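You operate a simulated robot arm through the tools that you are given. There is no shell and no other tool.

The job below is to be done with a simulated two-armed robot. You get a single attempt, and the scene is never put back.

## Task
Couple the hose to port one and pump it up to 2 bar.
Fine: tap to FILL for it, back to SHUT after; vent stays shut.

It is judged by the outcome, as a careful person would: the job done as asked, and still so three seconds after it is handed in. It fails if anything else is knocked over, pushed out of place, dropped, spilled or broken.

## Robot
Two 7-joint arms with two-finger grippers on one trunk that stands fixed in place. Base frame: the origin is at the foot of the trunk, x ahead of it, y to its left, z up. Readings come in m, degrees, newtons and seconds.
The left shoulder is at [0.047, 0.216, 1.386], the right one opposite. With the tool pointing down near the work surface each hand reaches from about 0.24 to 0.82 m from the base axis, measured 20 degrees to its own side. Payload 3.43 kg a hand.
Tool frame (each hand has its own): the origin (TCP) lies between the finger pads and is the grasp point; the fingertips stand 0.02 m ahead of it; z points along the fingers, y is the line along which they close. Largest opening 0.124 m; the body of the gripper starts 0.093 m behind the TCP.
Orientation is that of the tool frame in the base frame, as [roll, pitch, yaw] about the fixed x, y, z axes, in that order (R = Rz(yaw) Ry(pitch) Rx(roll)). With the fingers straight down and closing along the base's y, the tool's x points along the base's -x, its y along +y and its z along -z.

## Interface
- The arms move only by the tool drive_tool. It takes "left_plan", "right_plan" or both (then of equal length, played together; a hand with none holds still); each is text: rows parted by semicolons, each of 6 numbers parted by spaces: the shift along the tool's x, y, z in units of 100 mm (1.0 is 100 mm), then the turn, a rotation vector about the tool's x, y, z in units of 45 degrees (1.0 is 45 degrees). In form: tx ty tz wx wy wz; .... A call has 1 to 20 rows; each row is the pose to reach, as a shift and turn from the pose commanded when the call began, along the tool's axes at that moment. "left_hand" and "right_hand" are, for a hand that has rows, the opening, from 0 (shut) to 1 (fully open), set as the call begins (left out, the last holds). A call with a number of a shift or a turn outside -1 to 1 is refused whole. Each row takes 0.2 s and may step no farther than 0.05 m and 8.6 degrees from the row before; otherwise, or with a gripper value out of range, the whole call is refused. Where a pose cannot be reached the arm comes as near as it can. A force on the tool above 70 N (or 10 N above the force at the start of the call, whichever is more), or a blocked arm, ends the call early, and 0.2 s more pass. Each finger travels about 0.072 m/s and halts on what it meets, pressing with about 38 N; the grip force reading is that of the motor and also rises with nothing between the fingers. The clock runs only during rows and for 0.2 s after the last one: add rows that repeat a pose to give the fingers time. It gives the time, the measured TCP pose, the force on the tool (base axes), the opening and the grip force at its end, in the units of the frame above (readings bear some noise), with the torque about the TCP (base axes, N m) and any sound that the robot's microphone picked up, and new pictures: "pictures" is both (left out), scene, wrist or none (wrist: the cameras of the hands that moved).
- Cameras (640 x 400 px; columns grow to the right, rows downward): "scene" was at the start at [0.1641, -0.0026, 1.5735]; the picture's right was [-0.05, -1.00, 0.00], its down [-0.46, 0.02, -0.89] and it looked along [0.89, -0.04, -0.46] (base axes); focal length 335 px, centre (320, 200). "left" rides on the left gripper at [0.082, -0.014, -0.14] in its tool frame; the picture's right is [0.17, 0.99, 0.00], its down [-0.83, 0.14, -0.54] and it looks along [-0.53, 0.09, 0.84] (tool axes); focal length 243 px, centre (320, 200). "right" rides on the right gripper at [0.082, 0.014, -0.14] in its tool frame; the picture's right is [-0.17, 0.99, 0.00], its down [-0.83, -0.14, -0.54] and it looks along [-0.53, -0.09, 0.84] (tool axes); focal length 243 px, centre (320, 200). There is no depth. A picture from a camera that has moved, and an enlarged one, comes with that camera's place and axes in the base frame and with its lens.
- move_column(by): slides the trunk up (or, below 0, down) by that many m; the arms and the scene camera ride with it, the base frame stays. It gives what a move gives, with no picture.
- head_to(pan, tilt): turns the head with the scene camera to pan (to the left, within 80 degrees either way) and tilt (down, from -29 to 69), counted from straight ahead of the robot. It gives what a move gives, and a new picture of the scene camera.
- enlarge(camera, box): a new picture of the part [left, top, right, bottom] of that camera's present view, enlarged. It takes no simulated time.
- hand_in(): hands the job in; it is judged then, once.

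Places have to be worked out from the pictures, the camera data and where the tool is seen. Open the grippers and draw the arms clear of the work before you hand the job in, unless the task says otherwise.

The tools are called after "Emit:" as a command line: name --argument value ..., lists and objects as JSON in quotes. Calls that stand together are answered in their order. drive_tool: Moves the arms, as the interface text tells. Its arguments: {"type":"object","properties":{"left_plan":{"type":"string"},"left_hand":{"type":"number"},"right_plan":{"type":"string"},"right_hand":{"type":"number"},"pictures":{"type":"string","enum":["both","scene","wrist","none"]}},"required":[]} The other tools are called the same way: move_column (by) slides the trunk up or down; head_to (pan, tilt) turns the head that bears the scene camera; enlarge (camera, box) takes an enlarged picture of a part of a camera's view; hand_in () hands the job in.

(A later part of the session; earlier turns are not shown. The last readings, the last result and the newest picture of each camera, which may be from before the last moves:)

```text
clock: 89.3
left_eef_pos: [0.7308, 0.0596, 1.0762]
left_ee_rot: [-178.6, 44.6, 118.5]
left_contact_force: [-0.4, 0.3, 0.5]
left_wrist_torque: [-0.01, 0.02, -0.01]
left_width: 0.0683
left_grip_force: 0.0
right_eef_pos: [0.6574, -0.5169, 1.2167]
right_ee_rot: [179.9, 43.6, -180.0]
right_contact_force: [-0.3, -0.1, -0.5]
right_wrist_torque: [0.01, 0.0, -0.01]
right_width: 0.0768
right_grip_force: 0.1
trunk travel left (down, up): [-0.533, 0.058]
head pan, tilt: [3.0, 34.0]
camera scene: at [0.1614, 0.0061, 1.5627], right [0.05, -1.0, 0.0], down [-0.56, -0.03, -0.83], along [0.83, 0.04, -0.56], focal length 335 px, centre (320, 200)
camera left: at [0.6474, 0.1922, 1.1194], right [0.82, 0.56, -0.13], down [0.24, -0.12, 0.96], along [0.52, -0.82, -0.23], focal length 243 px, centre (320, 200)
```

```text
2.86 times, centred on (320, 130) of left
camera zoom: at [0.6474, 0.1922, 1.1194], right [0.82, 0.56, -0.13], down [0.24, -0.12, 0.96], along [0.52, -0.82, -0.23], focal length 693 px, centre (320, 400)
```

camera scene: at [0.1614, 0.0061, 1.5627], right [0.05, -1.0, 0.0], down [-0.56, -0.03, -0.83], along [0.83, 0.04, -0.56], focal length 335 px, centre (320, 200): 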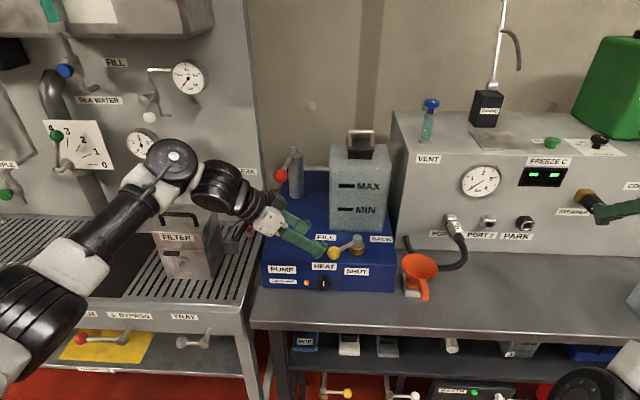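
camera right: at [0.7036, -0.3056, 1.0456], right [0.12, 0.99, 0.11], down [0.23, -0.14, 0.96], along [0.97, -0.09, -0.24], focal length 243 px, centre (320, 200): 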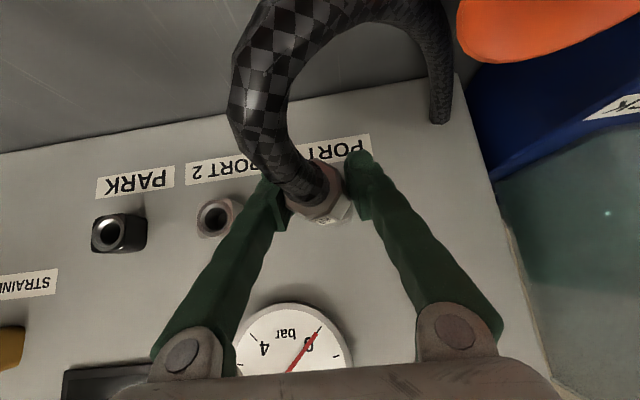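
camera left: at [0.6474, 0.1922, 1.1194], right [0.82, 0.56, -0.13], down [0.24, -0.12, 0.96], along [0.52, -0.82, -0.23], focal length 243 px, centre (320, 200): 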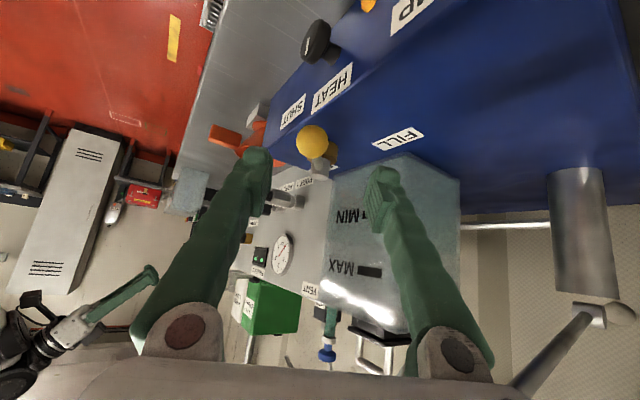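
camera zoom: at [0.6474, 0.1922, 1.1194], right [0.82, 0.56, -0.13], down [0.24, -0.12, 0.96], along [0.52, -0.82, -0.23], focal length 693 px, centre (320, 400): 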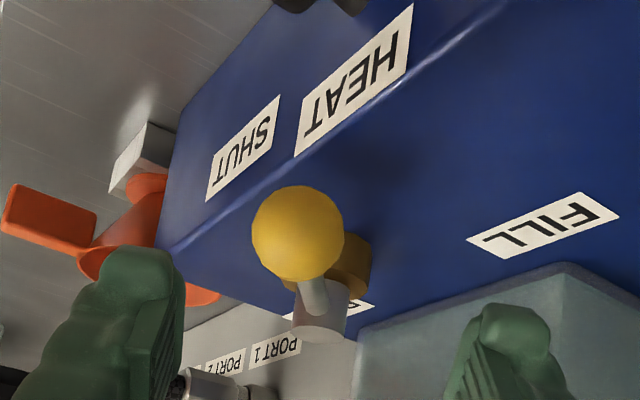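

The lever rests at about 53°, between SHUT and FILL, so it isn't there yet. I'll push it on with closed fingertips from its trailing side instead, to see whether it really is at a stop. First I close the fingers and shift sideways, above.

Emit:
drive_tool --left_plan "0 0 0 0 0 0; 0 -0.25 0 0 0 0; 0 -0.534 0 0 0 0; 0 -0.534 0.3 0 0 0; 0 -0.534 0.6 0 0 0; 0 -0.534 0.88 0 0 0; 0 -0.534 0.88 0 0 0" --left_hand 0 --pictures "both"

Emit:
enlarge --camera "scene" --box '[300, 205, 400, 280]'

Emit:
enlarge --camera "left" --box '[220, 90, 420, 230]'

```text
clock: 90.9
left_eef_pos: [0.7143, -0.0209, 1.0144]
left_ee_rot: [-178.9, 44.6, 118.3]
left_contact_force: [0.8, 0.5, 0.0]
left_wrist_torque: [-0.05, -0.03, -0.02]
left_width: 0.0001
left_grip_force: 34.6
right_eef_pos: [0.6557, -0.5158, 1.2159]
right_ee_rot: [-180.0, 43.6, 179.9]
right_contact_force: [1.3, 0.2, 0.0]
right_wrist_torque: [0.01, -0.01, -0.02]
right_width: 0.0768
right_grip_force: 0.0
trunk travel left (down, up): [-0.533, 0.058]
head pan, tilt: [3.0, 34.0]
camera scene: at [0.1612, 0.0066, 1.5628], right [0.05, -1.0, 0.0], down [-0.56, -0.03, -0.83], along [0.83, 0.04, -0.56], focal length 335 px, centre (320, 200)
camera left: at [0.6293, 0.1127, 1.0565], right [0.82, 0.56, -0.13], down [0.23, -0.12, 0.96], along [0.52, -0.82, -0.23], focal length 243 px, centre (320, 200)
```

scene: 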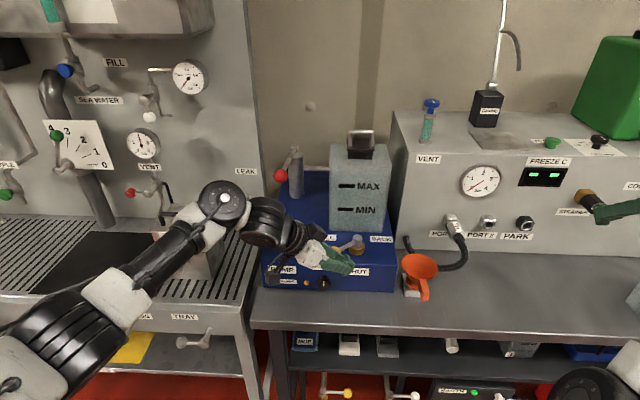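
left: 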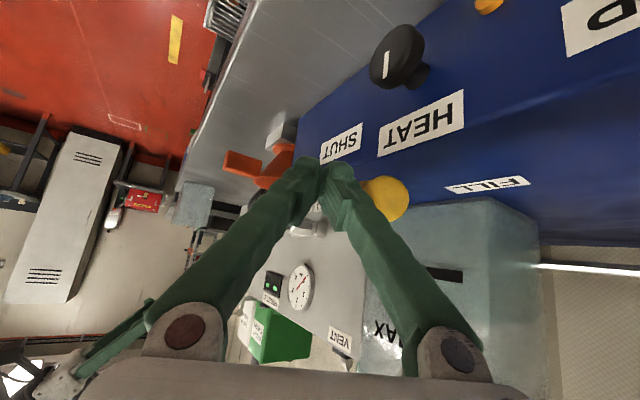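

```text
5.33 times, centred on (350, 242) of scene
camera zoom: at [0.1612, 0.0066, 1.5628], right [0.05, -1.0, 0.0], down [-0.56, -0.03, -0.83], along [0.83, 0.04, -0.56], focal length 1786 px, centre (160, -27)
```

zoom: 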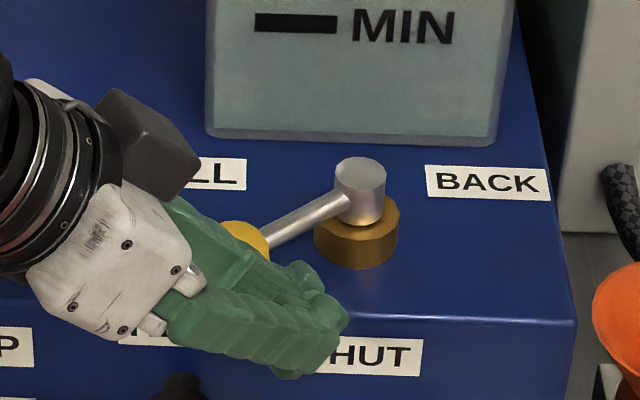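

```text
2.86 times, centred on (320, 160) of left
camera zoom: at [0.6293, 0.1127, 1.0565], right [0.82, 0.56, -0.13], down [0.23, -0.12, 0.96], along [0.52, -0.82, -0.23], focal length 693 px, centre (320, 314)
```

zoom: 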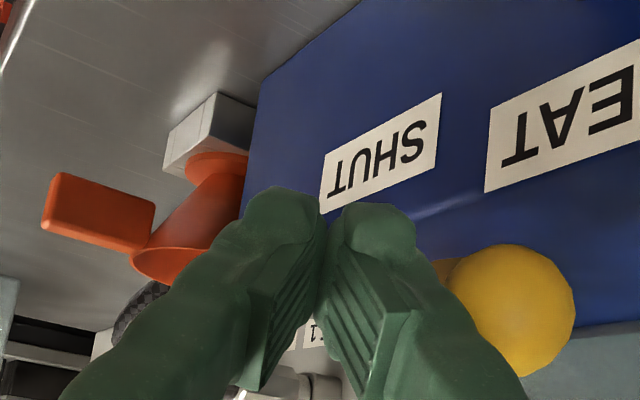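

The closed fingers sit on the lever's trailing side. I'll push along the arc direction in small steps for about 2.5 cm.

Emit:
drive_tool --left_plan "0 0.05 0 0 0 0; 0 0.1 0 0 0 0; 0 0.15 0 0 0 0; 0 0.2 0 0 0 0; 0 0.25 0 0 0 0; 0 0.25 0 0 0 0" --pictures "both"

Emit:
enlarge --camera "scene" --box '[300, 205, 400, 280]'

Emit:
enlarge --camera "left" --box '[220, 90, 420, 230]'

```text
clock: 92.3
left_eef_pos: [0.7226, -0.0152, 1.0141]
left_ee_rot: [-178.4, 44.2, 117.6]
left_contact_force: [-53.4, -18.4, -5.5]
left_wrist_torque: [-0.01, -0.05, 0.41]
left_width: 0.0002
left_grip_force: 34.2
right_eef_pos: [0.6507, -0.5179, 1.2184]
right_ee_rot: [179.7, 43.8, 179.9]
right_contact_force: [-0.2, 0.4, 0.2]
right_wrist_torque: [0.0, 0.03, -0.02]
right_width: 0.0768
right_grip_force: 0.0
trunk travel left (down, up): [-0.533, 0.058]
head pan, tilt: [3.0, 34.0]
camera scene: at [0.1533, 0.0032, 1.5634], right [0.05, -1.0, 0.0], down [-0.55, -0.03, -0.83], along [0.83, 0.04, -0.55], focal length 335 px, centre (320, 200)
camera left: at [0.6406, 0.1191, 1.0576], right [0.83, 0.55, -0.13], down [0.24, -0.13, 0.96], along [0.51, -0.83, -0.23], focal length 243 px, centre (320, 200)
```

scene: 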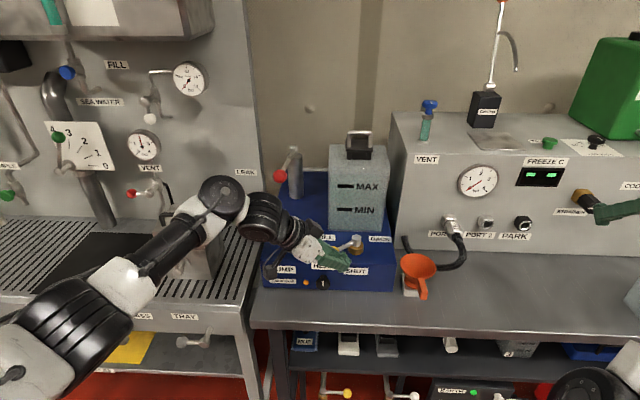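
left: 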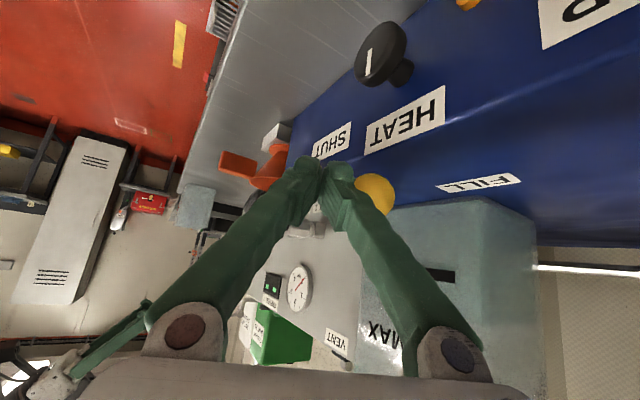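

```text
5.33 times, centred on (350, 242) of scene
camera zoom: at [0.1533, 0.0032, 1.5634], right [0.05, -1.0, 0.0], down [-0.55, -0.03, -0.83], along [0.83, 0.04, -0.55], focal length 1786 px, centre (160, -27)
```

zoom: 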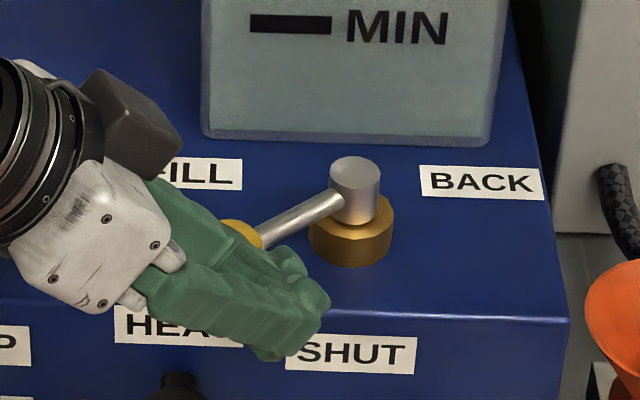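

```text
2.86 times, centred on (320, 160) of left
camera zoom: at [0.6406, 0.1191, 1.0576], right [0.83, 0.55, -0.13], down [0.24, -0.13, 0.96], along [0.51, -0.83, -0.23], focal length 693 px, centre (320, 314)
```

zoom: 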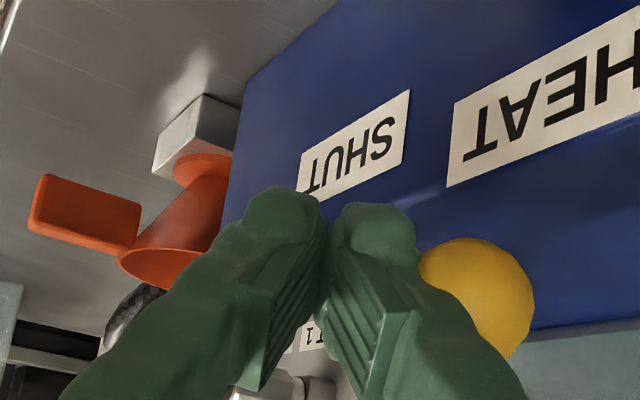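

It won't budge at 56 N, so the lever is hard against its left-hand end stop, which must be FILL. I'll unload, back out and raise the left hand, then reorient it toward the red pump lever.

Emit:
drive_tool --left_plan "0 -0.15 0 0 0 0; 0 -0.3 0 0 0 0; 0 -0.3 -0.3 0 0 0; 0 -0.3 -0.65 0 0 0; 0 -0.3 -0.95 0 0 0; 0 -0.3 -0.95 0 0 0" --pictures "scene"

Emit:
enlarge --camera "scene" --box '[320, 215, 400, 275]'

```text
clock: 93.7
left_eef_pos: [0.6786, 0.0368, 1.0804]
left_ee_rot: [-178.8, 44.6, 118.4]
left_contact_force: [0.9, -0.3, 0.2]
left_wrist_torque: [-0.03, -0.01, 0.01]
left_width: 0.0002
left_grip_force: 34.7
right_eef_pos: [0.6572, -0.5166, 1.2166]
right_ee_rot: [180.0, 43.6, -180.0]
right_contact_force: [0.4, -1.0, -0.5]
right_wrist_torque: [-0.02, 0.03, 0.02]
right_width: 0.077
right_grip_force: 0.1
trunk travel left (down, up): [-0.533, 0.058]
head pan, tilt: [3.0, 34.0]
camera scene: at [0.1618, 0.0059, 1.5627], right [0.05, -1.0, 0.0], down [-0.56, -0.03, -0.83], along [0.83, 0.04, -0.56], focal length 335 px, centre (320, 200)
```

scene: 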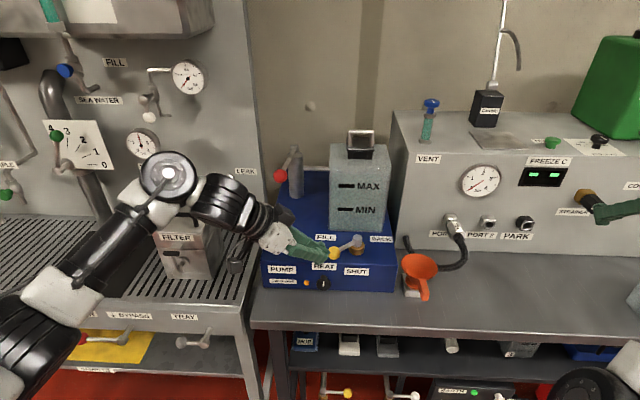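

```text
6.67 times, centred on (360, 245) of scene
camera zoom: at [0.1618, 0.0059, 1.5627], right [0.05, -1.0, 0.0], down [-0.56, -0.03, -0.83], along [0.83, 0.04, -0.56], focal length 2232 px, centre (53, -100)
```

zoom: 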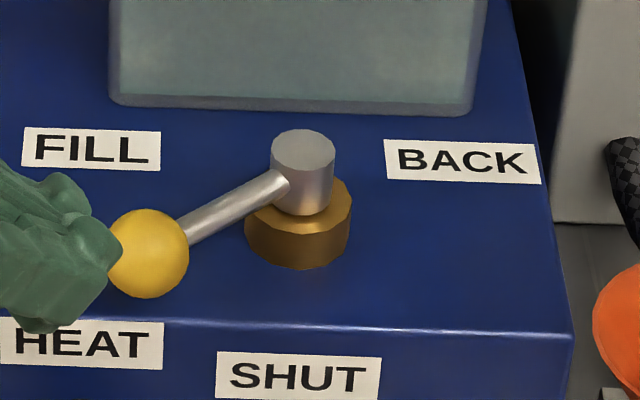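

The tap stays at its left stop. Now I'll rotate the left hand to face the pump lever while rising, opening the fingers.

Emit:
drive_tool --left_plan "-0.04 0.035 -0.136 -0.12 0 -0.123; -0.08 0.07 -0.27 -0.241 0 -0.246; -0.12 0.106 -0.407 -0.361 0 -0.369; -0.161 0.141 -0.543 -0.482 0 -0.492; -0.161 0.141 -0.543 -0.482 0 -0.492" --left_hand 0.5 --pictures "none"

Emit:
drive_tool --left_plan "-0.055 0.065 -0.12 -0.12 0 -0.123; -0.11 0.13 -0.24 -0.241 0 -0.246; -0.165 0.195 -0.36 -0.361 0 -0.369; -0.221 0.26 -0.483 -0.482 0 -0.492; -0.221 0.26 -0.483 -0.482 0 -0.492" --pictures "both"

```text
clock: 94.9
left_eef_pos: [0.6791, 0.0673, 1.1309]
left_ee_rot: [-178.8, 44.1, 149.4]
left_contact_force: [0.1, 0.9, 0.5]
left_wrist_torque: [0.01, 0.02, 0.0]
left_width: 0.0621
left_grip_force: 0.1
right_eef_pos: [0.6576, -0.5174, 1.2165]
right_ee_rot: [179.9, 43.5, -180.0]
right_contact_force: [0.5, -0.3, 0.4]
right_wrist_torque: [-0.02, -0.03, -0.01]
right_width: 0.077
right_grip_force: 0.1
trunk travel left (down, up): [-0.533, 0.058]
head pan, tilt: [3.0, 34.0]
```

```text
clock: 96.1
left_eef_pos: [0.6785, 0.1006, 1.1813]
left_ee_rot: [-179.2, 43.8, -179.8]
left_contact_force: [0.3, 0.6, -0.5]
left_wrist_torque: [-0.01, 0.02, -0.01]
left_width: 0.0621
left_grip_force: 0.0
right_eef_pos: [0.6563, -0.5152, 1.2167]
right_ee_rot: [-179.8, 43.5, 180.0]
right_contact_force: [0.1, 0.2, -0.2]
right_wrist_torque: [-0.04, 0.01, 0.0]
right_width: 0.0771
right_grip_force: 0.1
trunk travel left (down, up): [-0.533, 0.058]
head pan, tilt: [3.0, 34.0]
camera scene: at [0.1618, 0.0075, 1.5626], right [0.05, -1.0, 0.0], down [-0.56, -0.03, -0.83], along [0.83, 0.04, -0.56], focal length 335 px, centre (320, 200)
camera left: at [0.5223, 0.088, 1.226], right [-0.11, 0.99, -0.12], down [0.23, 0.15, 0.96], along [0.97, 0.08, -0.24], focal length 243 px, centre (320, 200)
```

scene: 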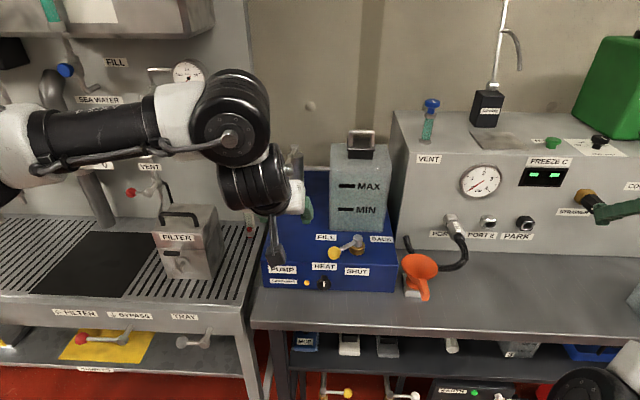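
left: 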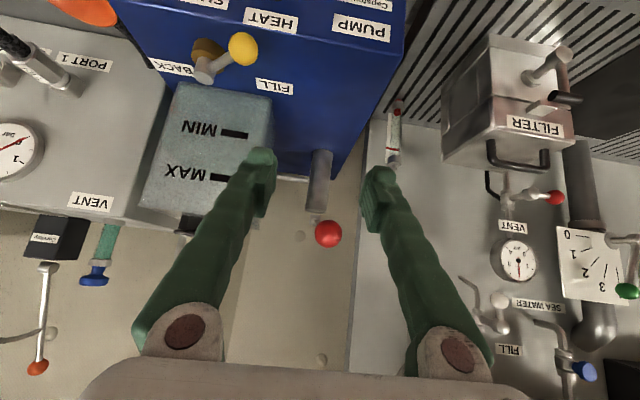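

The red ball re-measures at ≈[0.798, 0.125, 1.195]. I'll pitch the hand to point along the lever and take a pre-grasp pose 10 cm behind the ball.

Emit:
drive_tool --left_plan "-0.1 0.065 -0.026 0 -0.178 0; -0.2 0.13 -0.052 0 -0.356 0; -0.3 0.195 -0.078 0 -0.534 0; -0.411 0.26 -0.104 0 -0.711 0; -0.411 0.26 -0.104 0 -0.711 0" --pictures "both"

Emit:
enlarge --camera "left" --box '[220, 90, 420, 250]'

Emit:
enlarge --camera "scene" --box '[220, 110, 360, 220]'

```text
clock: 97.3
left_eef_pos: [0.7, 0.1257, 1.2178]
left_ee_rot: [-177.9, 75.8, -178.5]
left_contact_force: [0.1, 0.4, 0.7]
left_wrist_torque: [-0.01, 0.02, 0.03]
left_width: 0.0621
left_grip_force: 0.1
right_eef_pos: [0.6563, -0.5163, 1.2168]
right_ee_rot: [180.0, 43.5, 180.0]
right_contact_force: [-0.4, -0.6, -0.5]
right_wrist_torque: [0.03, -0.01, 0.01]
right_width: 0.0768
right_grip_force: 0.1
trunk travel left (down, up): [-0.533, 0.058]
head pan, tilt: [3.0, 34.0]
camera scene: at [0.1614, 0.0053, 1.5628], right [0.05, -1.0, 0.0], down [-0.56, -0.03, -0.83], along [0.83, 0.04, -0.56], focal length 335 px, centre (320, 200)
camera left: at [0.5434, 0.1121, 1.1732], right [-0.03, 0.98, -0.17], down [-0.32, 0.15, 0.94], along [0.95, 0.08, 0.31], focal length 243 px, centre (320, 200)
```

scene: 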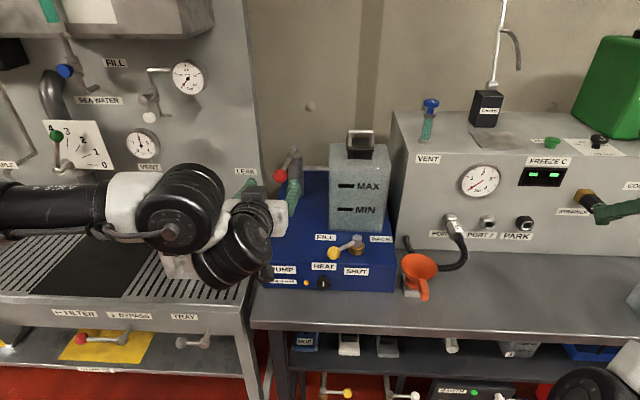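
left: 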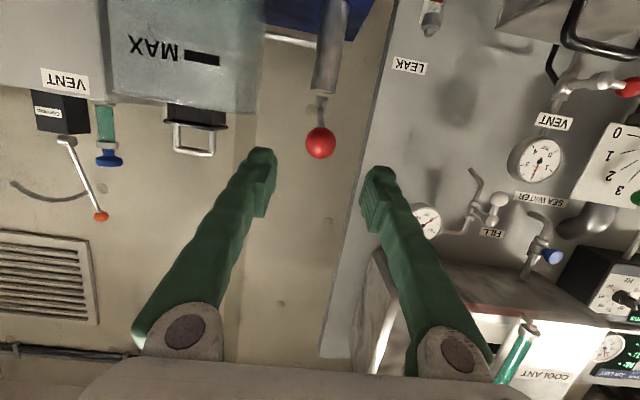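

```text
2.50 times, centred on (320, 170) of left
camera zoom: at [0.5434, 0.1121, 1.1732], right [-0.03, 0.98, -0.17], down [-0.32, 0.15, 0.94], along [0.95, 0.08, 0.31], focal length 606 px, centre (320, 275)
```

zoom: 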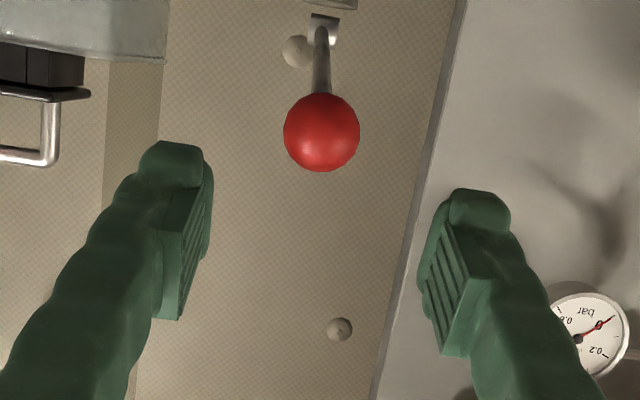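

```text
3.64 times, centred on (290, 165) of scene
camera zoom: at [0.1614, 0.0053, 1.5628], right [0.05, -1.0, 0.0], down [-0.56, -0.03, -0.83], along [0.83, 0.04, -0.56], focal length 1218 px, centre (429, 327)
```

zoom: 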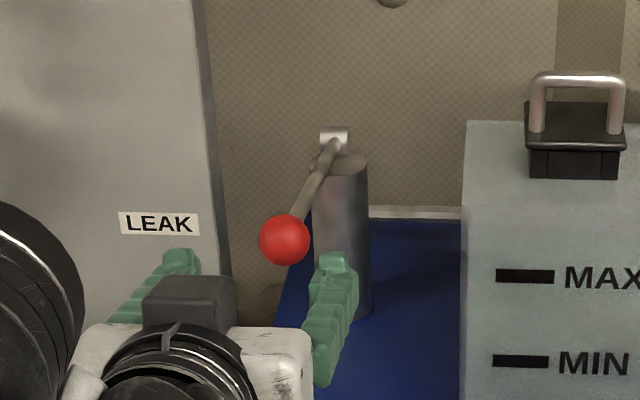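

The ball is confirmed at [0.798, 0.1245, 1.195], right on the approach line. I'll advance and grip it.

Emit:
drive_tool --left_plan "-0.005 -0.01 0.33 0 0 0; -0.01 -0.02 0.66 0 0 0; -0.019 -0.03 0.99 0 0 0; -0.019 -0.03 0.99 0 0 0" --pictures "wrist"

Emit:
enlarge --camera "left" --box '[220, 110, 420, 250]'

```text
clock: 98.3
left_eef_pos: [0.7969, 0.1212, 1.1957]
left_ee_rot: [-177.6, 75.8, -178.2]
left_contact_force: [-0.7, 1.0, -0.9]
left_wrist_torque: [0.0, -0.02, -0.02]
left_width: 0.0621
left_grip_force: 0.0
right_eef_pos: [0.6559, -0.517, 1.2168]
right_ee_rot: [180.0, 43.6, 180.0]
right_contact_force: [-0.6, -0.2, 0.2]
right_wrist_torque: [-0.02, 0.0, 0.01]
right_width: 0.0768
right_grip_force: 0.0
trunk travel left (down, up): [-0.533, 0.058]
head pan, tilt: [3.0, 34.0]
camera left: at [0.6409, 0.1078, 1.152], right [-0.03, 0.98, -0.17], down [-0.32, 0.15, 0.94], along [0.95, 0.08, 0.31], focal length 243 px, centre (320, 200)
```

left: 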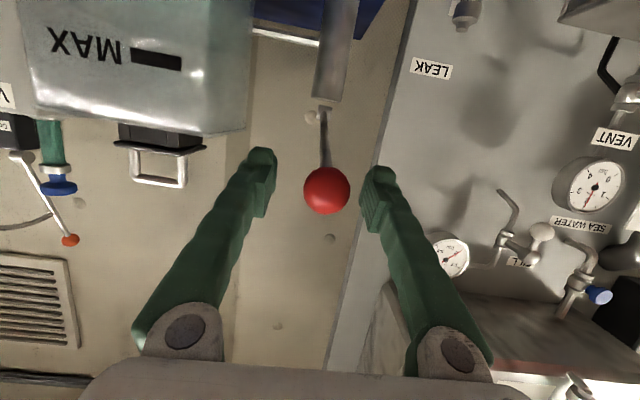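

```text
2.86 times, centred on (320, 180) of left
camera zoom: at [0.6409, 0.1078, 1.152], right [-0.03, 0.98, -0.17], down [-0.32, 0.15, 0.94], along [0.95, 0.08, 0.31], focal length 693 px, centre (320, 257)
```

zoom: 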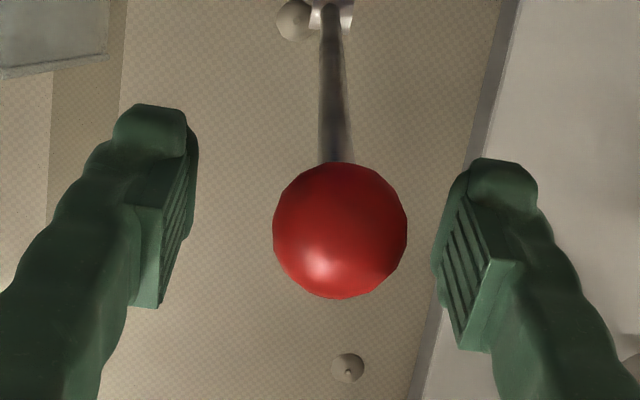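

The ball is about 4 mm to the +y side of centre. I'll shift and close on it.

Emit:
drive_tool --left_plan "0 0.04 0 0 0 0; 0 0.04 0 0 0 0" --pictures "none"

Emit:
drive_tool --left_plan "0 0 0 0 0 0; 0 0 0 0 0 0; 0 0 0 0 0 0" --left_hand 0 --pictures "both"

Emit:
enlarge --camera "left" --box '[220, 110, 420, 250]'

```text
clock: 98.9
left_eef_pos: [0.798, 0.1262, 1.1954]
left_ee_rot: [-177.7, 75.7, -178.1]
left_contact_force: [-0.4, 1.2, -0.2]
left_wrist_torque: [0.03, -0.01, -0.01]
left_width: 0.0619
left_grip_force: 0.1
right_eef_pos: [0.656, -0.5172, 1.2162]
right_ee_rot: [179.9, 43.6, -180.0]
right_contact_force: [-0.3, -0.7, -0.5]
right_wrist_torque: [-0.02, 0.02, 0.0]
right_width: 0.0767
right_grip_force: 0.0
trunk travel left (down, up): [-0.533, 0.058]
head pan, tilt: [3.0, 34.0]
```

```text
clock: 99.7
left_eef_pos: [0.7965, 0.1245, 1.1963]
left_ee_rot: [-177.7, 75.7, -178.3]
left_contact_force: [0.2, -4.2, -0.4]
left_wrist_torque: [-0.03, 0.02, -0.07]
left_width: 0.024
left_grip_force: 45.1
right_eef_pos: [0.6578, -0.5157, 1.2166]
right_ee_rot: [180.0, 43.5, 179.9]
right_contact_force: [0.4, -0.9, 0.0]
right_wrist_torque: [0.0, -0.01, -0.03]
right_width: 0.0771
right_grip_force: 0.1
trunk travel left (down, up): [-0.533, 0.058]
head pan, tilt: [3.0, 34.0]
camera scene: at [0.1615, 0.0057, 1.5627], right [0.05, -1.0, 0.0], down [-0.56, -0.03, -0.83], along [0.83, 0.04, -0.56], focal length 335 px, centre (320, 200)
camera left: at [0.6408, 0.112, 1.1514], right [-0.03, 0.98, -0.17], down [-0.32, 0.15, 0.94], along [0.95, 0.08, 0.31], focal length 243 px, centre (320, 200)
```

scene: 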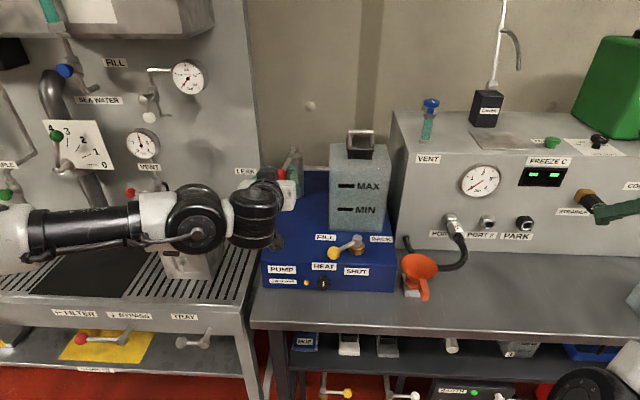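
left: 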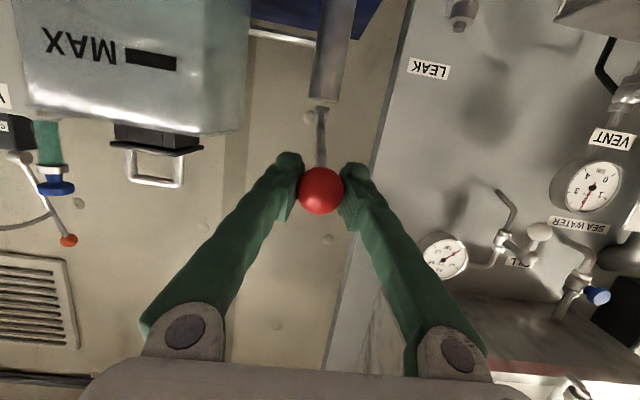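

```text
2.86 times, centred on (320, 180) of left
camera zoom: at [0.6408, 0.112, 1.1514], right [-0.03, 0.98, -0.17], down [-0.32, 0.15, 0.94], along [0.95, 0.08, 0.31], focal length 693 px, centre (320, 257)
```

zoom: 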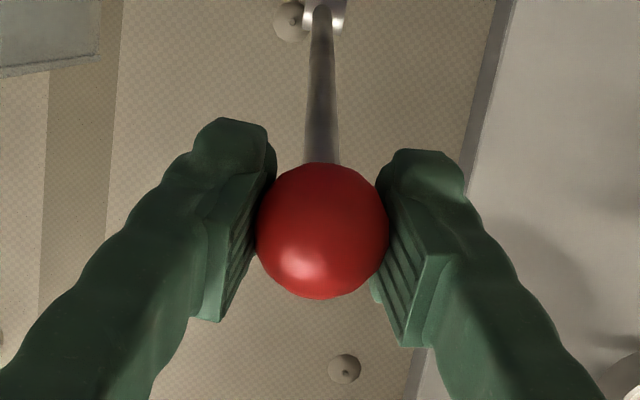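

The lever ball is gripped. I'll try a first small down-stroke of 20 mm along the lever's arc and look at the force, the sound and the gauge.

Emit:
drive_tool --left_plan "0.07 0 0.003 0 0 0; 0.14 0 0.006 0 0 0; 0.204 0 0.009 0 0 0; 0.204 0 0.009 0 0 0" --pictures "wrist"

Emit:
enlarge --camera "scene" --box '[430, 150, 530, 260]'

Emit:
enlarge --camera "left" --box '[220, 110, 420, 250]'

```text
clock: 100.7
left_eef_pos: [0.7947, 0.1256, 1.175]
left_ee_rot: [-177.7, 75.8, -178.3]
left_contact_force: [9.3, -4.5, 4.1]
left_wrist_torque: [-0.12, -1.07, -0.02]
left_width: 0.0235
left_grip_force: 45.2
right_eef_pos: [0.6571, -0.5164, 1.2167]
right_ee_rot: [179.9, 43.4, 179.9]
right_contact_force: [0.7, -1.1, -1.2]
right_wrist_torque: [0.0, -0.03, 0.01]
right_width: 0.0768
right_grip_force: 0.0
trunk travel left (down, up): [-0.533, 0.058]
head pan, tilt: [3.0, 34.0]
camera left: at [0.6381, 0.1119, 1.1315], right [-0.03, 0.98, -0.17], down [-0.32, 0.15, 0.94], along [0.95, 0.08, 0.31], focal length 243 px, centre (320, 200)
```

left: 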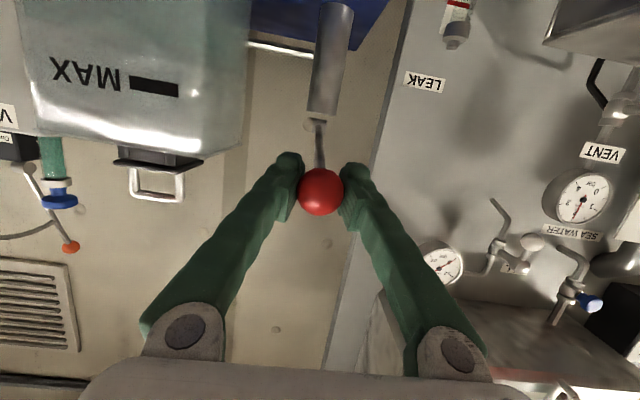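

```text
3.64 times, centred on (480, 205) of scene
camera zoom: at [0.162, 0.0052, 1.5627], right [0.05, -1.0, 0.0], down [-0.56, -0.03, -0.83], along [0.83, 0.04, -0.56], focal length 1218 px, centre (-262, 182)
```

zoom: 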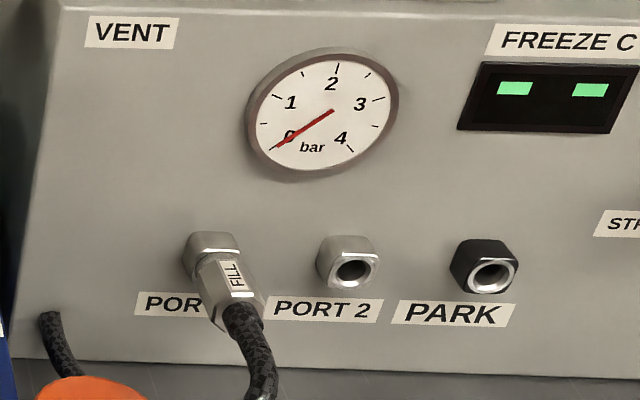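

```text
2.86 times, centred on (320, 180) of left
camera zoom: at [0.6381, 0.1119, 1.1315], right [-0.03, 0.98, -0.17], down [-0.32, 0.15, 0.94], along [0.95, 0.08, 0.31], focal length 693 px, centre (320, 257)
```

zoom: 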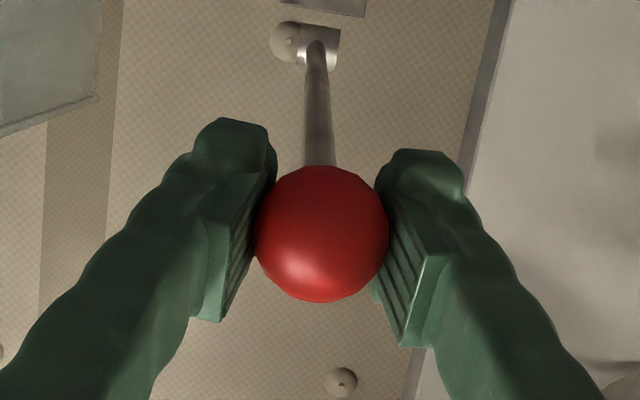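

The lever moves easily. Re-triangulating the pivot gives ≈[1.051, 0.127, 1.140], so the lever is 0.26 m long. I'll continue the down-stroke another 58 mm and read the gauge.

Emit:
drive_tool --left_plan "0.12 0 0.024 0 0 0; 0.235 0 0.046 0 0 0; 0.347 0 0.068 0 0 0; 0.46 0 0.1 0 0 0; 0.565 0 0.133 0 0 0; 0.565 0 0.133 0 0 0" --pictures "none"

Emit:
enlarge --camera "scene" --box '[440, 150, 520, 215]'

Emit:
enlarge --camera "scene" --box '[400, 200, 500, 300]'

Emit:
enlarge --camera "left" --box '[220, 110, 420, 250]'

```text
clock: 102.1
left_eef_pos: [0.7933, 0.1244, 1.1162]
left_ee_rot: [-177.6, 75.7, -178.0]
left_contact_force: [20.5, 1.8, 9.8]
left_wrist_torque: [-0.03, -1.04, 0.06]
left_width: 0.0233
left_grip_force: 45.0
right_eef_pos: [0.6584, -0.5169, 1.2151]
right_ee_rot: [-180.0, 43.5, -179.9]
right_contact_force: [-0.5, -0.1, -0.7]
right_wrist_torque: [0.03, 0.02, 0.0]
right_width: 0.0766
right_grip_force: 0.0
trunk travel left (down, up): [-0.533, 0.058]
head pan, tilt: [3.0, 34.0]
```

```text
6.15 times, centred on (480, 182) of scene
camera zoom: at [0.1634, 0.0063, 1.5626], right [0.05, -1.0, 0.0], down [-0.56, -0.03, -0.83], along [0.83, 0.04, -0.56], focal length 2060 px, centre (-665, 308)
```

zoom: 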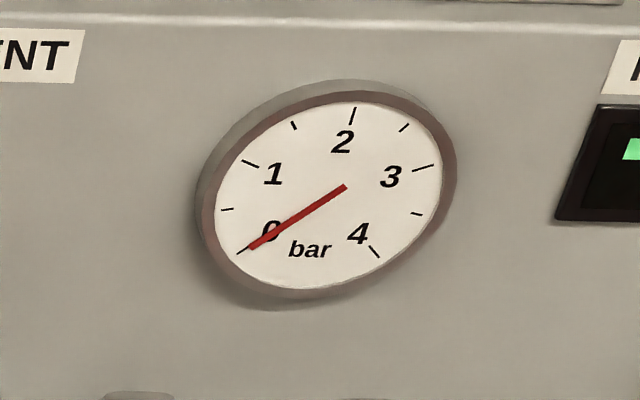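

```text
4.00 times, centred on (450, 250) of scene
camera zoom: at [0.1634, 0.0063, 1.5626], right [0.05, -1.0, 0.0], down [-0.56, -0.03, -0.83], along [0.83, 0.04, -0.56], focal length 1339 px, centre (-200, 0)
```

zoom: 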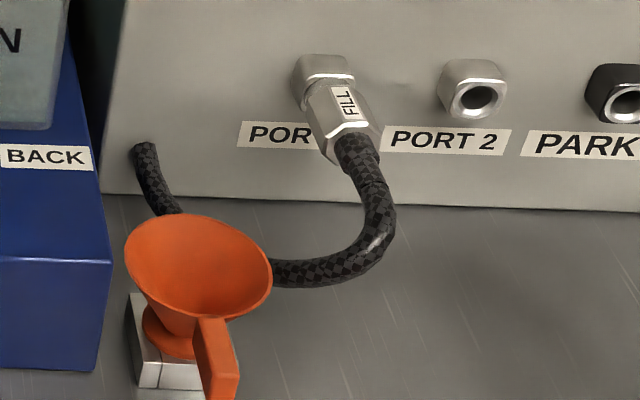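

```text
2.86 times, centred on (320, 180) of left
camera zoom: at [0.6372, 0.1114, 1.0722], right [-0.04, 0.98, -0.17], down [-0.32, 0.15, 0.94], along [0.95, 0.09, 0.31], focal length 693 px, centre (320, 257)
```

zoom: 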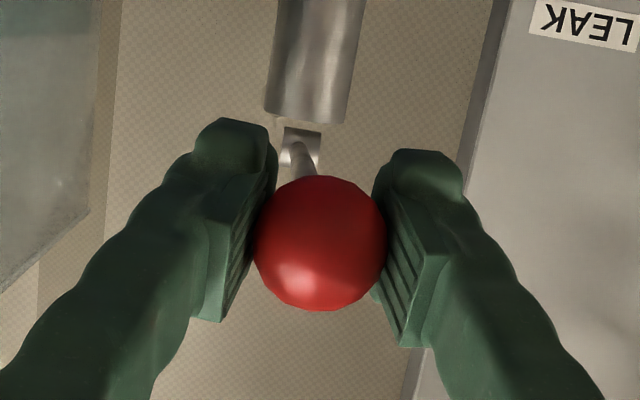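

The gauge still reads 0 after about 8 cm of down-stroke, and I see no leak at the port. I'll complete the stroke toward the bottom, allowing for the arc, and watch for resistance.

Emit:
drive_tool --left_plan "0.08 0 0.08 0 0 0; 0.17 0 0.13 0 0 0; 0.26 0 0.19 0 0 0; 0.352 0 0.239 0 0 0; 0.352 0 0.239 0 0 0" --pictures "none"

Emit:
enlarge --camera "scene" --box '[400, 150, 520, 240]'

Emit:
enlarge --camera "left" --box '[220, 110, 420, 250]'

```text
clock: 103.3
left_eef_pos: [0.804, 0.1244, 1.0764]
left_ee_rot: [-177.5, 75.7, -178.2]
left_contact_force: [-13.2, 5.7, 2.1]
left_wrist_torque: [-0.12, -0.38, -0.12]
left_width: 0.0215
left_grip_force: 45.5
right_eef_pos: [0.654, -0.5171, 1.2179]
right_ee_rot: [180.0, 43.6, 179.9]
right_contact_force: [-0.3, -1.1, 0.2]
right_wrist_torque: [0.02, -0.03, 0.01]
right_width: 0.0771
right_grip_force: 0.1
trunk travel left (down, up): [-0.533, 0.058]
head pan, tilt: [3.0, 34.0]
```

```text
4.44 times, centred on (460, 195) of scene
camera zoom: at [0.1585, 0.0072, 1.563], right [0.05, -1.0, 0.0], down [-0.56, -0.03, -0.83], along [0.83, 0.04, -0.56], focal length 1488 px, centre (-302, 222)
```

zoom: 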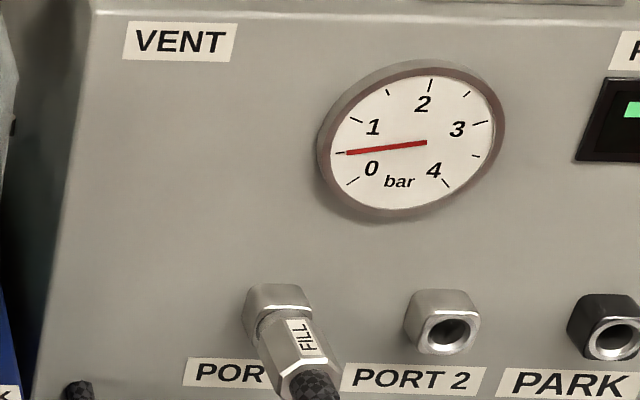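

```text
2.86 times, centred on (320, 180) of left
camera zoom: at [0.6479, 0.1119, 1.0326], right [-0.03, 0.98, -0.17], down [-0.32, 0.15, 0.94], along [0.95, 0.08, 0.31], focal length 693 px, centre (320, 257)
```

zoom: 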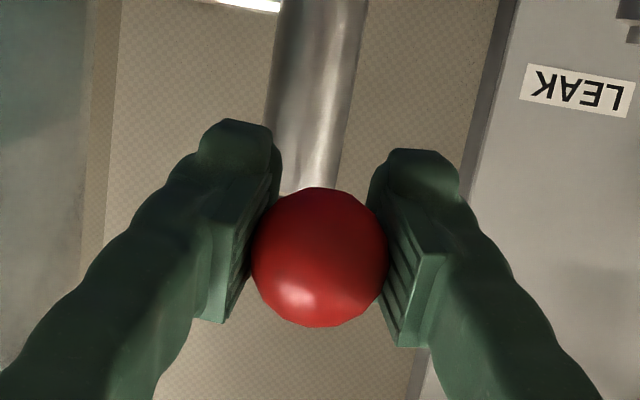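

The gauge has jumped to 0.5 bar at the end of the full stroke: the hose is coupled, FILL is right, and one full stroke adds about 0.5 bar. Now I bring the lever back up along the same path and read again.

Emit:
drive_tool --left_plan "-0.1 0 -0.06 0 0 0; -0.2 0 -0.12 0 0 0; -0.352 0 -0.239 0 0 0; -0.5 0 -0.28 0 0 0; -0.65 0 -0.32 0 0 0; -0.8 0 -0.35 0 0 0; -0.917 0 -0.372 0 0 0; -0.917 0 -0.372 0 0 0" --pictures "none"

Emit:
enlarge --camera "scene" --box '[400, 150, 520, 240]'

Emit:
enlarge --camera "left" --box '[220, 110, 420, 250]'

```text
clock: 105.1
left_eef_pos: [0.7976, 0.1255, 1.1704]
left_ee_rot: [-178.0, 75.4, -178.6]
left_contact_force: [19.4, -5.2, -7.8]
left_wrist_torque: [0.05, 1.58, 0.0]
left_width: 0.0224
left_grip_force: 44.5
right_eef_pos: [0.6607, -0.5167, 1.2139]
right_ee_rot: [180.0, 43.3, -179.9]
right_contact_force: [-0.1, 0.4, -0.4]
right_wrist_torque: [0.02, -0.03, 0.0]
right_width: 0.0769
right_grip_force: 0.0
trunk travel left (down, up): [-0.533, 0.058]
head pan, tilt: [3.0, 34.0]
```

```text
4.44 times, centred on (460, 195) of scene
camera zoom: at [0.1661, 0.0054, 1.5622], right [0.05, -1.0, 0.0], down [-0.56, -0.03, -0.83], along [0.83, 0.04, -0.56], focal length 1488 px, centre (-302, 222)
```

zoom: 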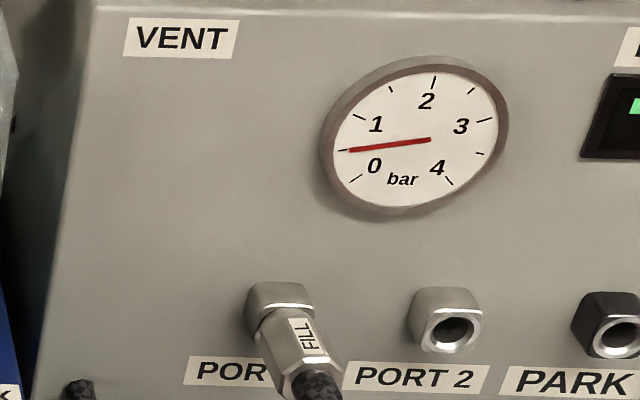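

```text
2.86 times, centred on (320, 180) of left
camera zoom: at [0.6408, 0.1119, 1.1271], right [-0.03, 0.99, -0.17], down [-0.31, 0.15, 0.94], along [0.95, 0.08, 0.3], focal length 693 px, centre (320, 257)
```

zoom: 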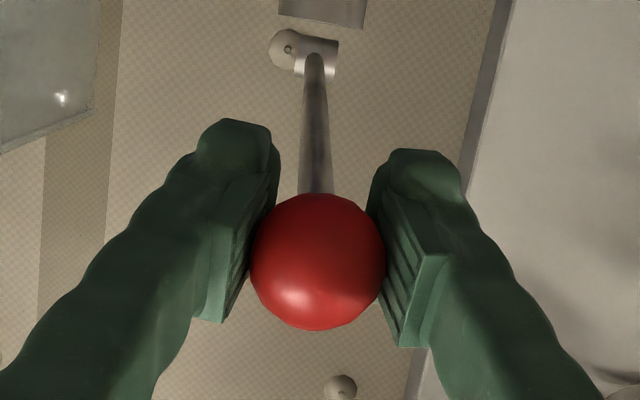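

The pressure holds at 0.5 bar. I'll raise the lever the rest of the way to its original top position.

Emit:
drive_tool --left_plan "-0.07 0 0.01 0 0 0; -0.14 0 0 0 0 0; -0.21 0 -0.01 0 0 0; -0.21 0 -0.01 0 0 0" --pictures "none"

Emit:
enlarge --camera "left" --box '[220, 110, 420, 250]'

Emit:
enlarge --camera "scene" --box '[400, 150, 520, 240]'

```text
clock: 106.1
left_eef_pos: [0.8001, 0.1248, 1.1893]
left_ee_rot: [-178.3, 75.2, -178.7]
left_contact_force: [9.1, -3.7, -21.9]
left_wrist_torque: [-0.01, -0.67, 0.0]
left_width: 0.0222
left_grip_force: 45.7
right_eef_pos: [0.6601, -0.5166, 1.2146]
right_ee_rot: [-180.0, 43.2, -180.0]
right_contact_force: [0.2, -0.3, -0.3]
right_wrist_torque: [0.01, 0.03, 0.01]
right_width: 0.0769
right_grip_force: 0.1
trunk travel left (down, up): [-0.533, 0.058]
head pan, tilt: [3.0, 34.0]
```

```text
2.86 times, centred on (320, 180) of left
camera zoom: at [0.644, 0.1119, 1.1467], right [-0.03, 0.99, -0.17], down [-0.31, 0.15, 0.94], along [0.95, 0.08, 0.3], focal length 693 px, centre (320, 257)
```

zoom: 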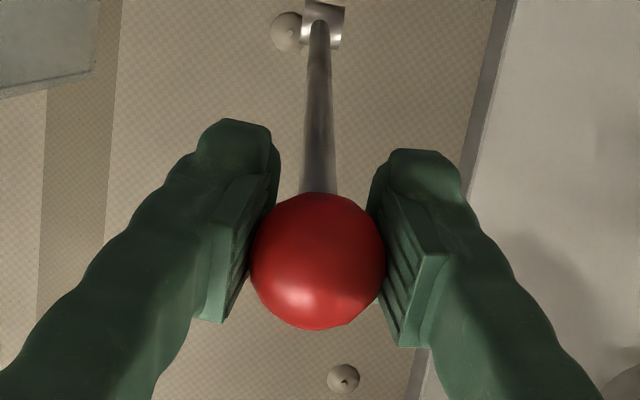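

```text
4.44 times, centred on (460, 195) of scene
camera zoom: at [0.1661, 0.006, 1.562], right [0.05, -1.0, 0.0], down [-0.56, -0.03, -0.83], along [0.83, 0.04, -0.56], focal length 1488 px, centre (-302, 222)
```

zoom: 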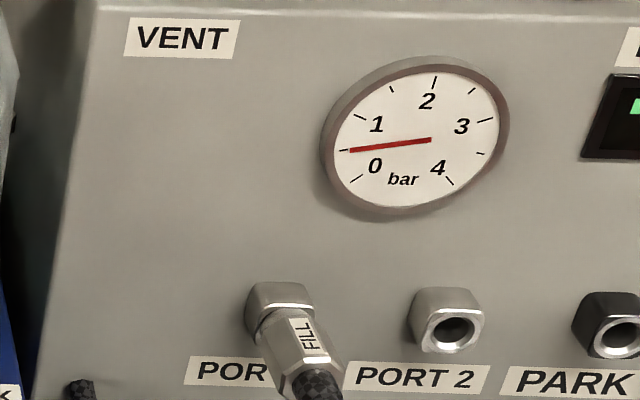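

The lever is at its top stop. Second down-stroke: I'll go about 10 cm and check the gauge before finishing the stroke.

Emit:
drive_tool --left_plan "0.1 0 0.02 0 0 0; 0.196 0 0.041 0 0 0; 0.294 0 0.062 0 0 0; 0.392 0 0.083 0 0 0; 0.49 0 0.108 0 0 0; 0.585 0 0.134 0 0 0; 0.68 0 0.164 0 0 0; 0.777 0 0.194 0 0 0; 0.945 0 0.26 0 0 0; 0.945 0 0.26 0 0 0" --pictures "none"

Emit:
enlarge --camera "scene" --box '[400, 150, 520, 240]'

Emit:
enlarge --camera "left" --box '[220, 110, 420, 250]'

```text
clock: 108.3
left_eef_pos: [0.7987, 0.1247, 1.0984]
left_ee_rot: [-177.6, 75.7, -178.3]
left_contact_force: [17.5, -1.8, 10.2]
left_wrist_torque: [0.05, -1.01, -0.11]
left_width: 0.0209
left_grip_force: 44.6
right_eef_pos: [0.6571, -0.5173, 1.2161]
right_ee_rot: [180.0, 43.5, 180.0]
right_contact_force: [-0.4, -0.2, 0.5]
right_wrist_torque: [0.0, 0.0, 0.01]
right_width: 0.077
right_grip_force: 0.1
trunk travel left (down, up): [-0.533, 0.058]
head pan, tilt: [3.0, 34.0]
```

```text
4.44 times, centred on (460, 195) of scene
camera zoom: at [0.1625, 0.0056, 1.5627], right [0.05, -1.0, 0.0], down [-0.56, -0.03, -0.83], along [0.83, 0.04, -0.56], focal length 1488 px, centre (-302, 222)
```

zoom: 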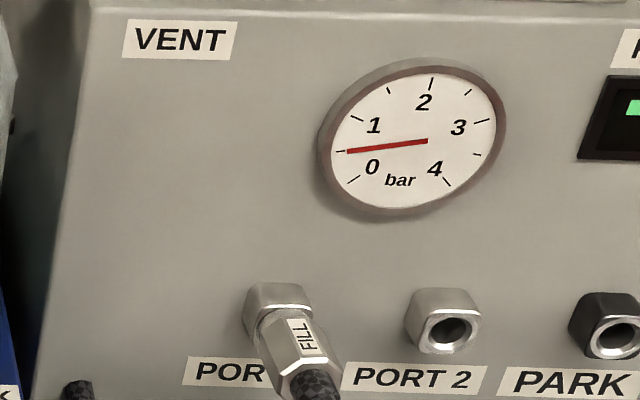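

```text
2.86 times, centred on (320, 180) of left
camera zoom: at [0.6427, 0.1119, 1.0537], right [-0.03, 0.98, -0.17], down [-0.32, 0.15, 0.94], along [0.95, 0.08, 0.31], focal length 693 px, centre (320, 257)
```

zoom: 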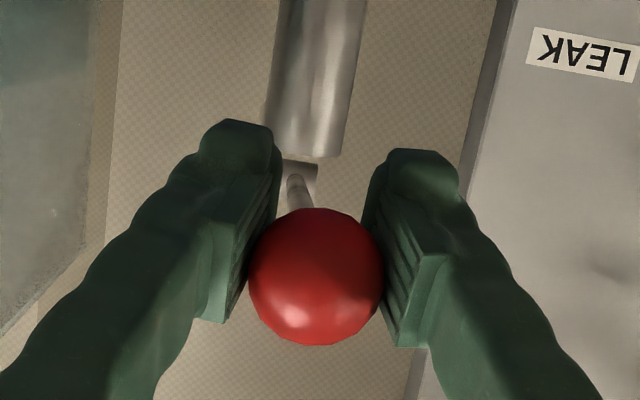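

No change until the very bottom, so each full stroke counts at its end. The ball has crept in my grip, so I'll open, look, and re-centre before finishing the stroke.

Emit:
drive_tool --left_plan "0 0 0 0 0 0; 0 0 0 0 0 0" --left_hand 0.45 --pictures "both"

Emit:
enlarge --camera "left" --box '[220, 110, 420, 250]'

Emit:
enlarge --camera "scene" --box '[220, 130, 360, 240]'

```text
clock: 108.9
left_eef_pos: [0.7966, 0.1253, 1.0947]
left_ee_rot: [-177.9, 75.6, -178.5]
left_contact_force: [0.5, -0.6, 0.0]
left_wrist_torque: [0.01, 0.01, 0.01]
left_width: 0.0559
left_grip_force: 0.0
right_eef_pos: [0.6566, -0.5165, 1.2158]
right_ee_rot: [-180.0, 43.5, -180.0]
right_contact_force: [-0.4, 0.2, 1.3]
right_wrist_torque: [0.0, 0.01, 0.0]
right_width: 0.0769
right_grip_force: 0.1
trunk travel left (down, up): [-0.533, 0.058]
head pan, tilt: [3.0, 34.0]
camera scene: at [0.1616, 0.006, 1.5627], right [0.05, -1.0, 0.0], down [-0.56, -0.03, -0.83], along [0.83, 0.04, -0.56], focal length 335 px, centre (320, 200)
camera left: at [0.6413, 0.1124, 1.0524], right [-0.03, 0.98, -0.17], down [-0.31, 0.15, 0.94], along [0.95, 0.08, 0.3], focal length 243 px, centre (320, 200)
```

scene: 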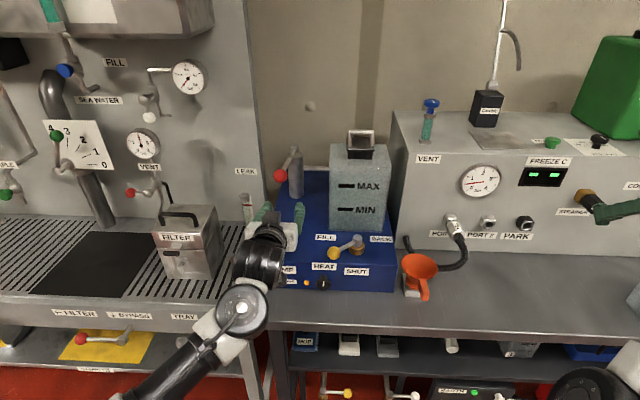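
left: 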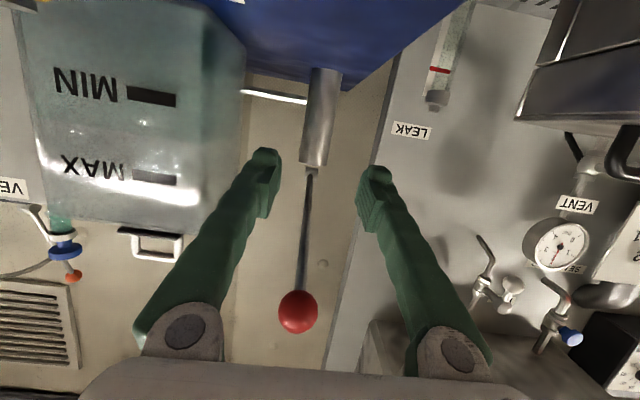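

```text
2.86 times, centred on (320, 180) of left
camera zoom: at [0.6413, 0.1124, 1.0524], right [-0.03, 0.98, -0.17], down [-0.31, 0.15, 0.94], along [0.95, 0.08, 0.3], focal length 693 px, centre (320, 257)
```

zoom: 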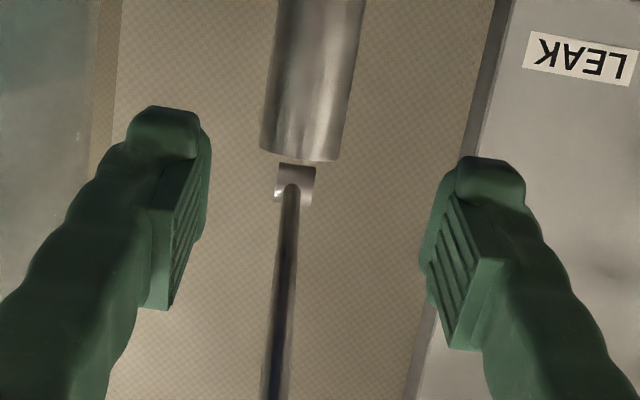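

```text
3.64 times, centred on (290, 185) of scene
camera zoom: at [0.1616, 0.006, 1.5627], right [0.05, -1.0, 0.0], down [-0.56, -0.03, -0.83], along [0.83, 0.04, -0.56], focal length 1218 px, centre (429, 254)
```

zoom: 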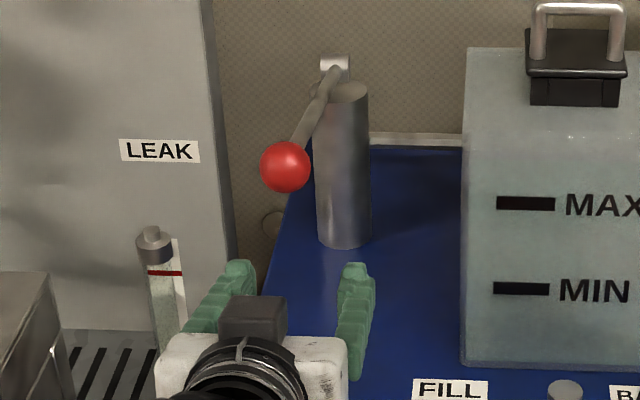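

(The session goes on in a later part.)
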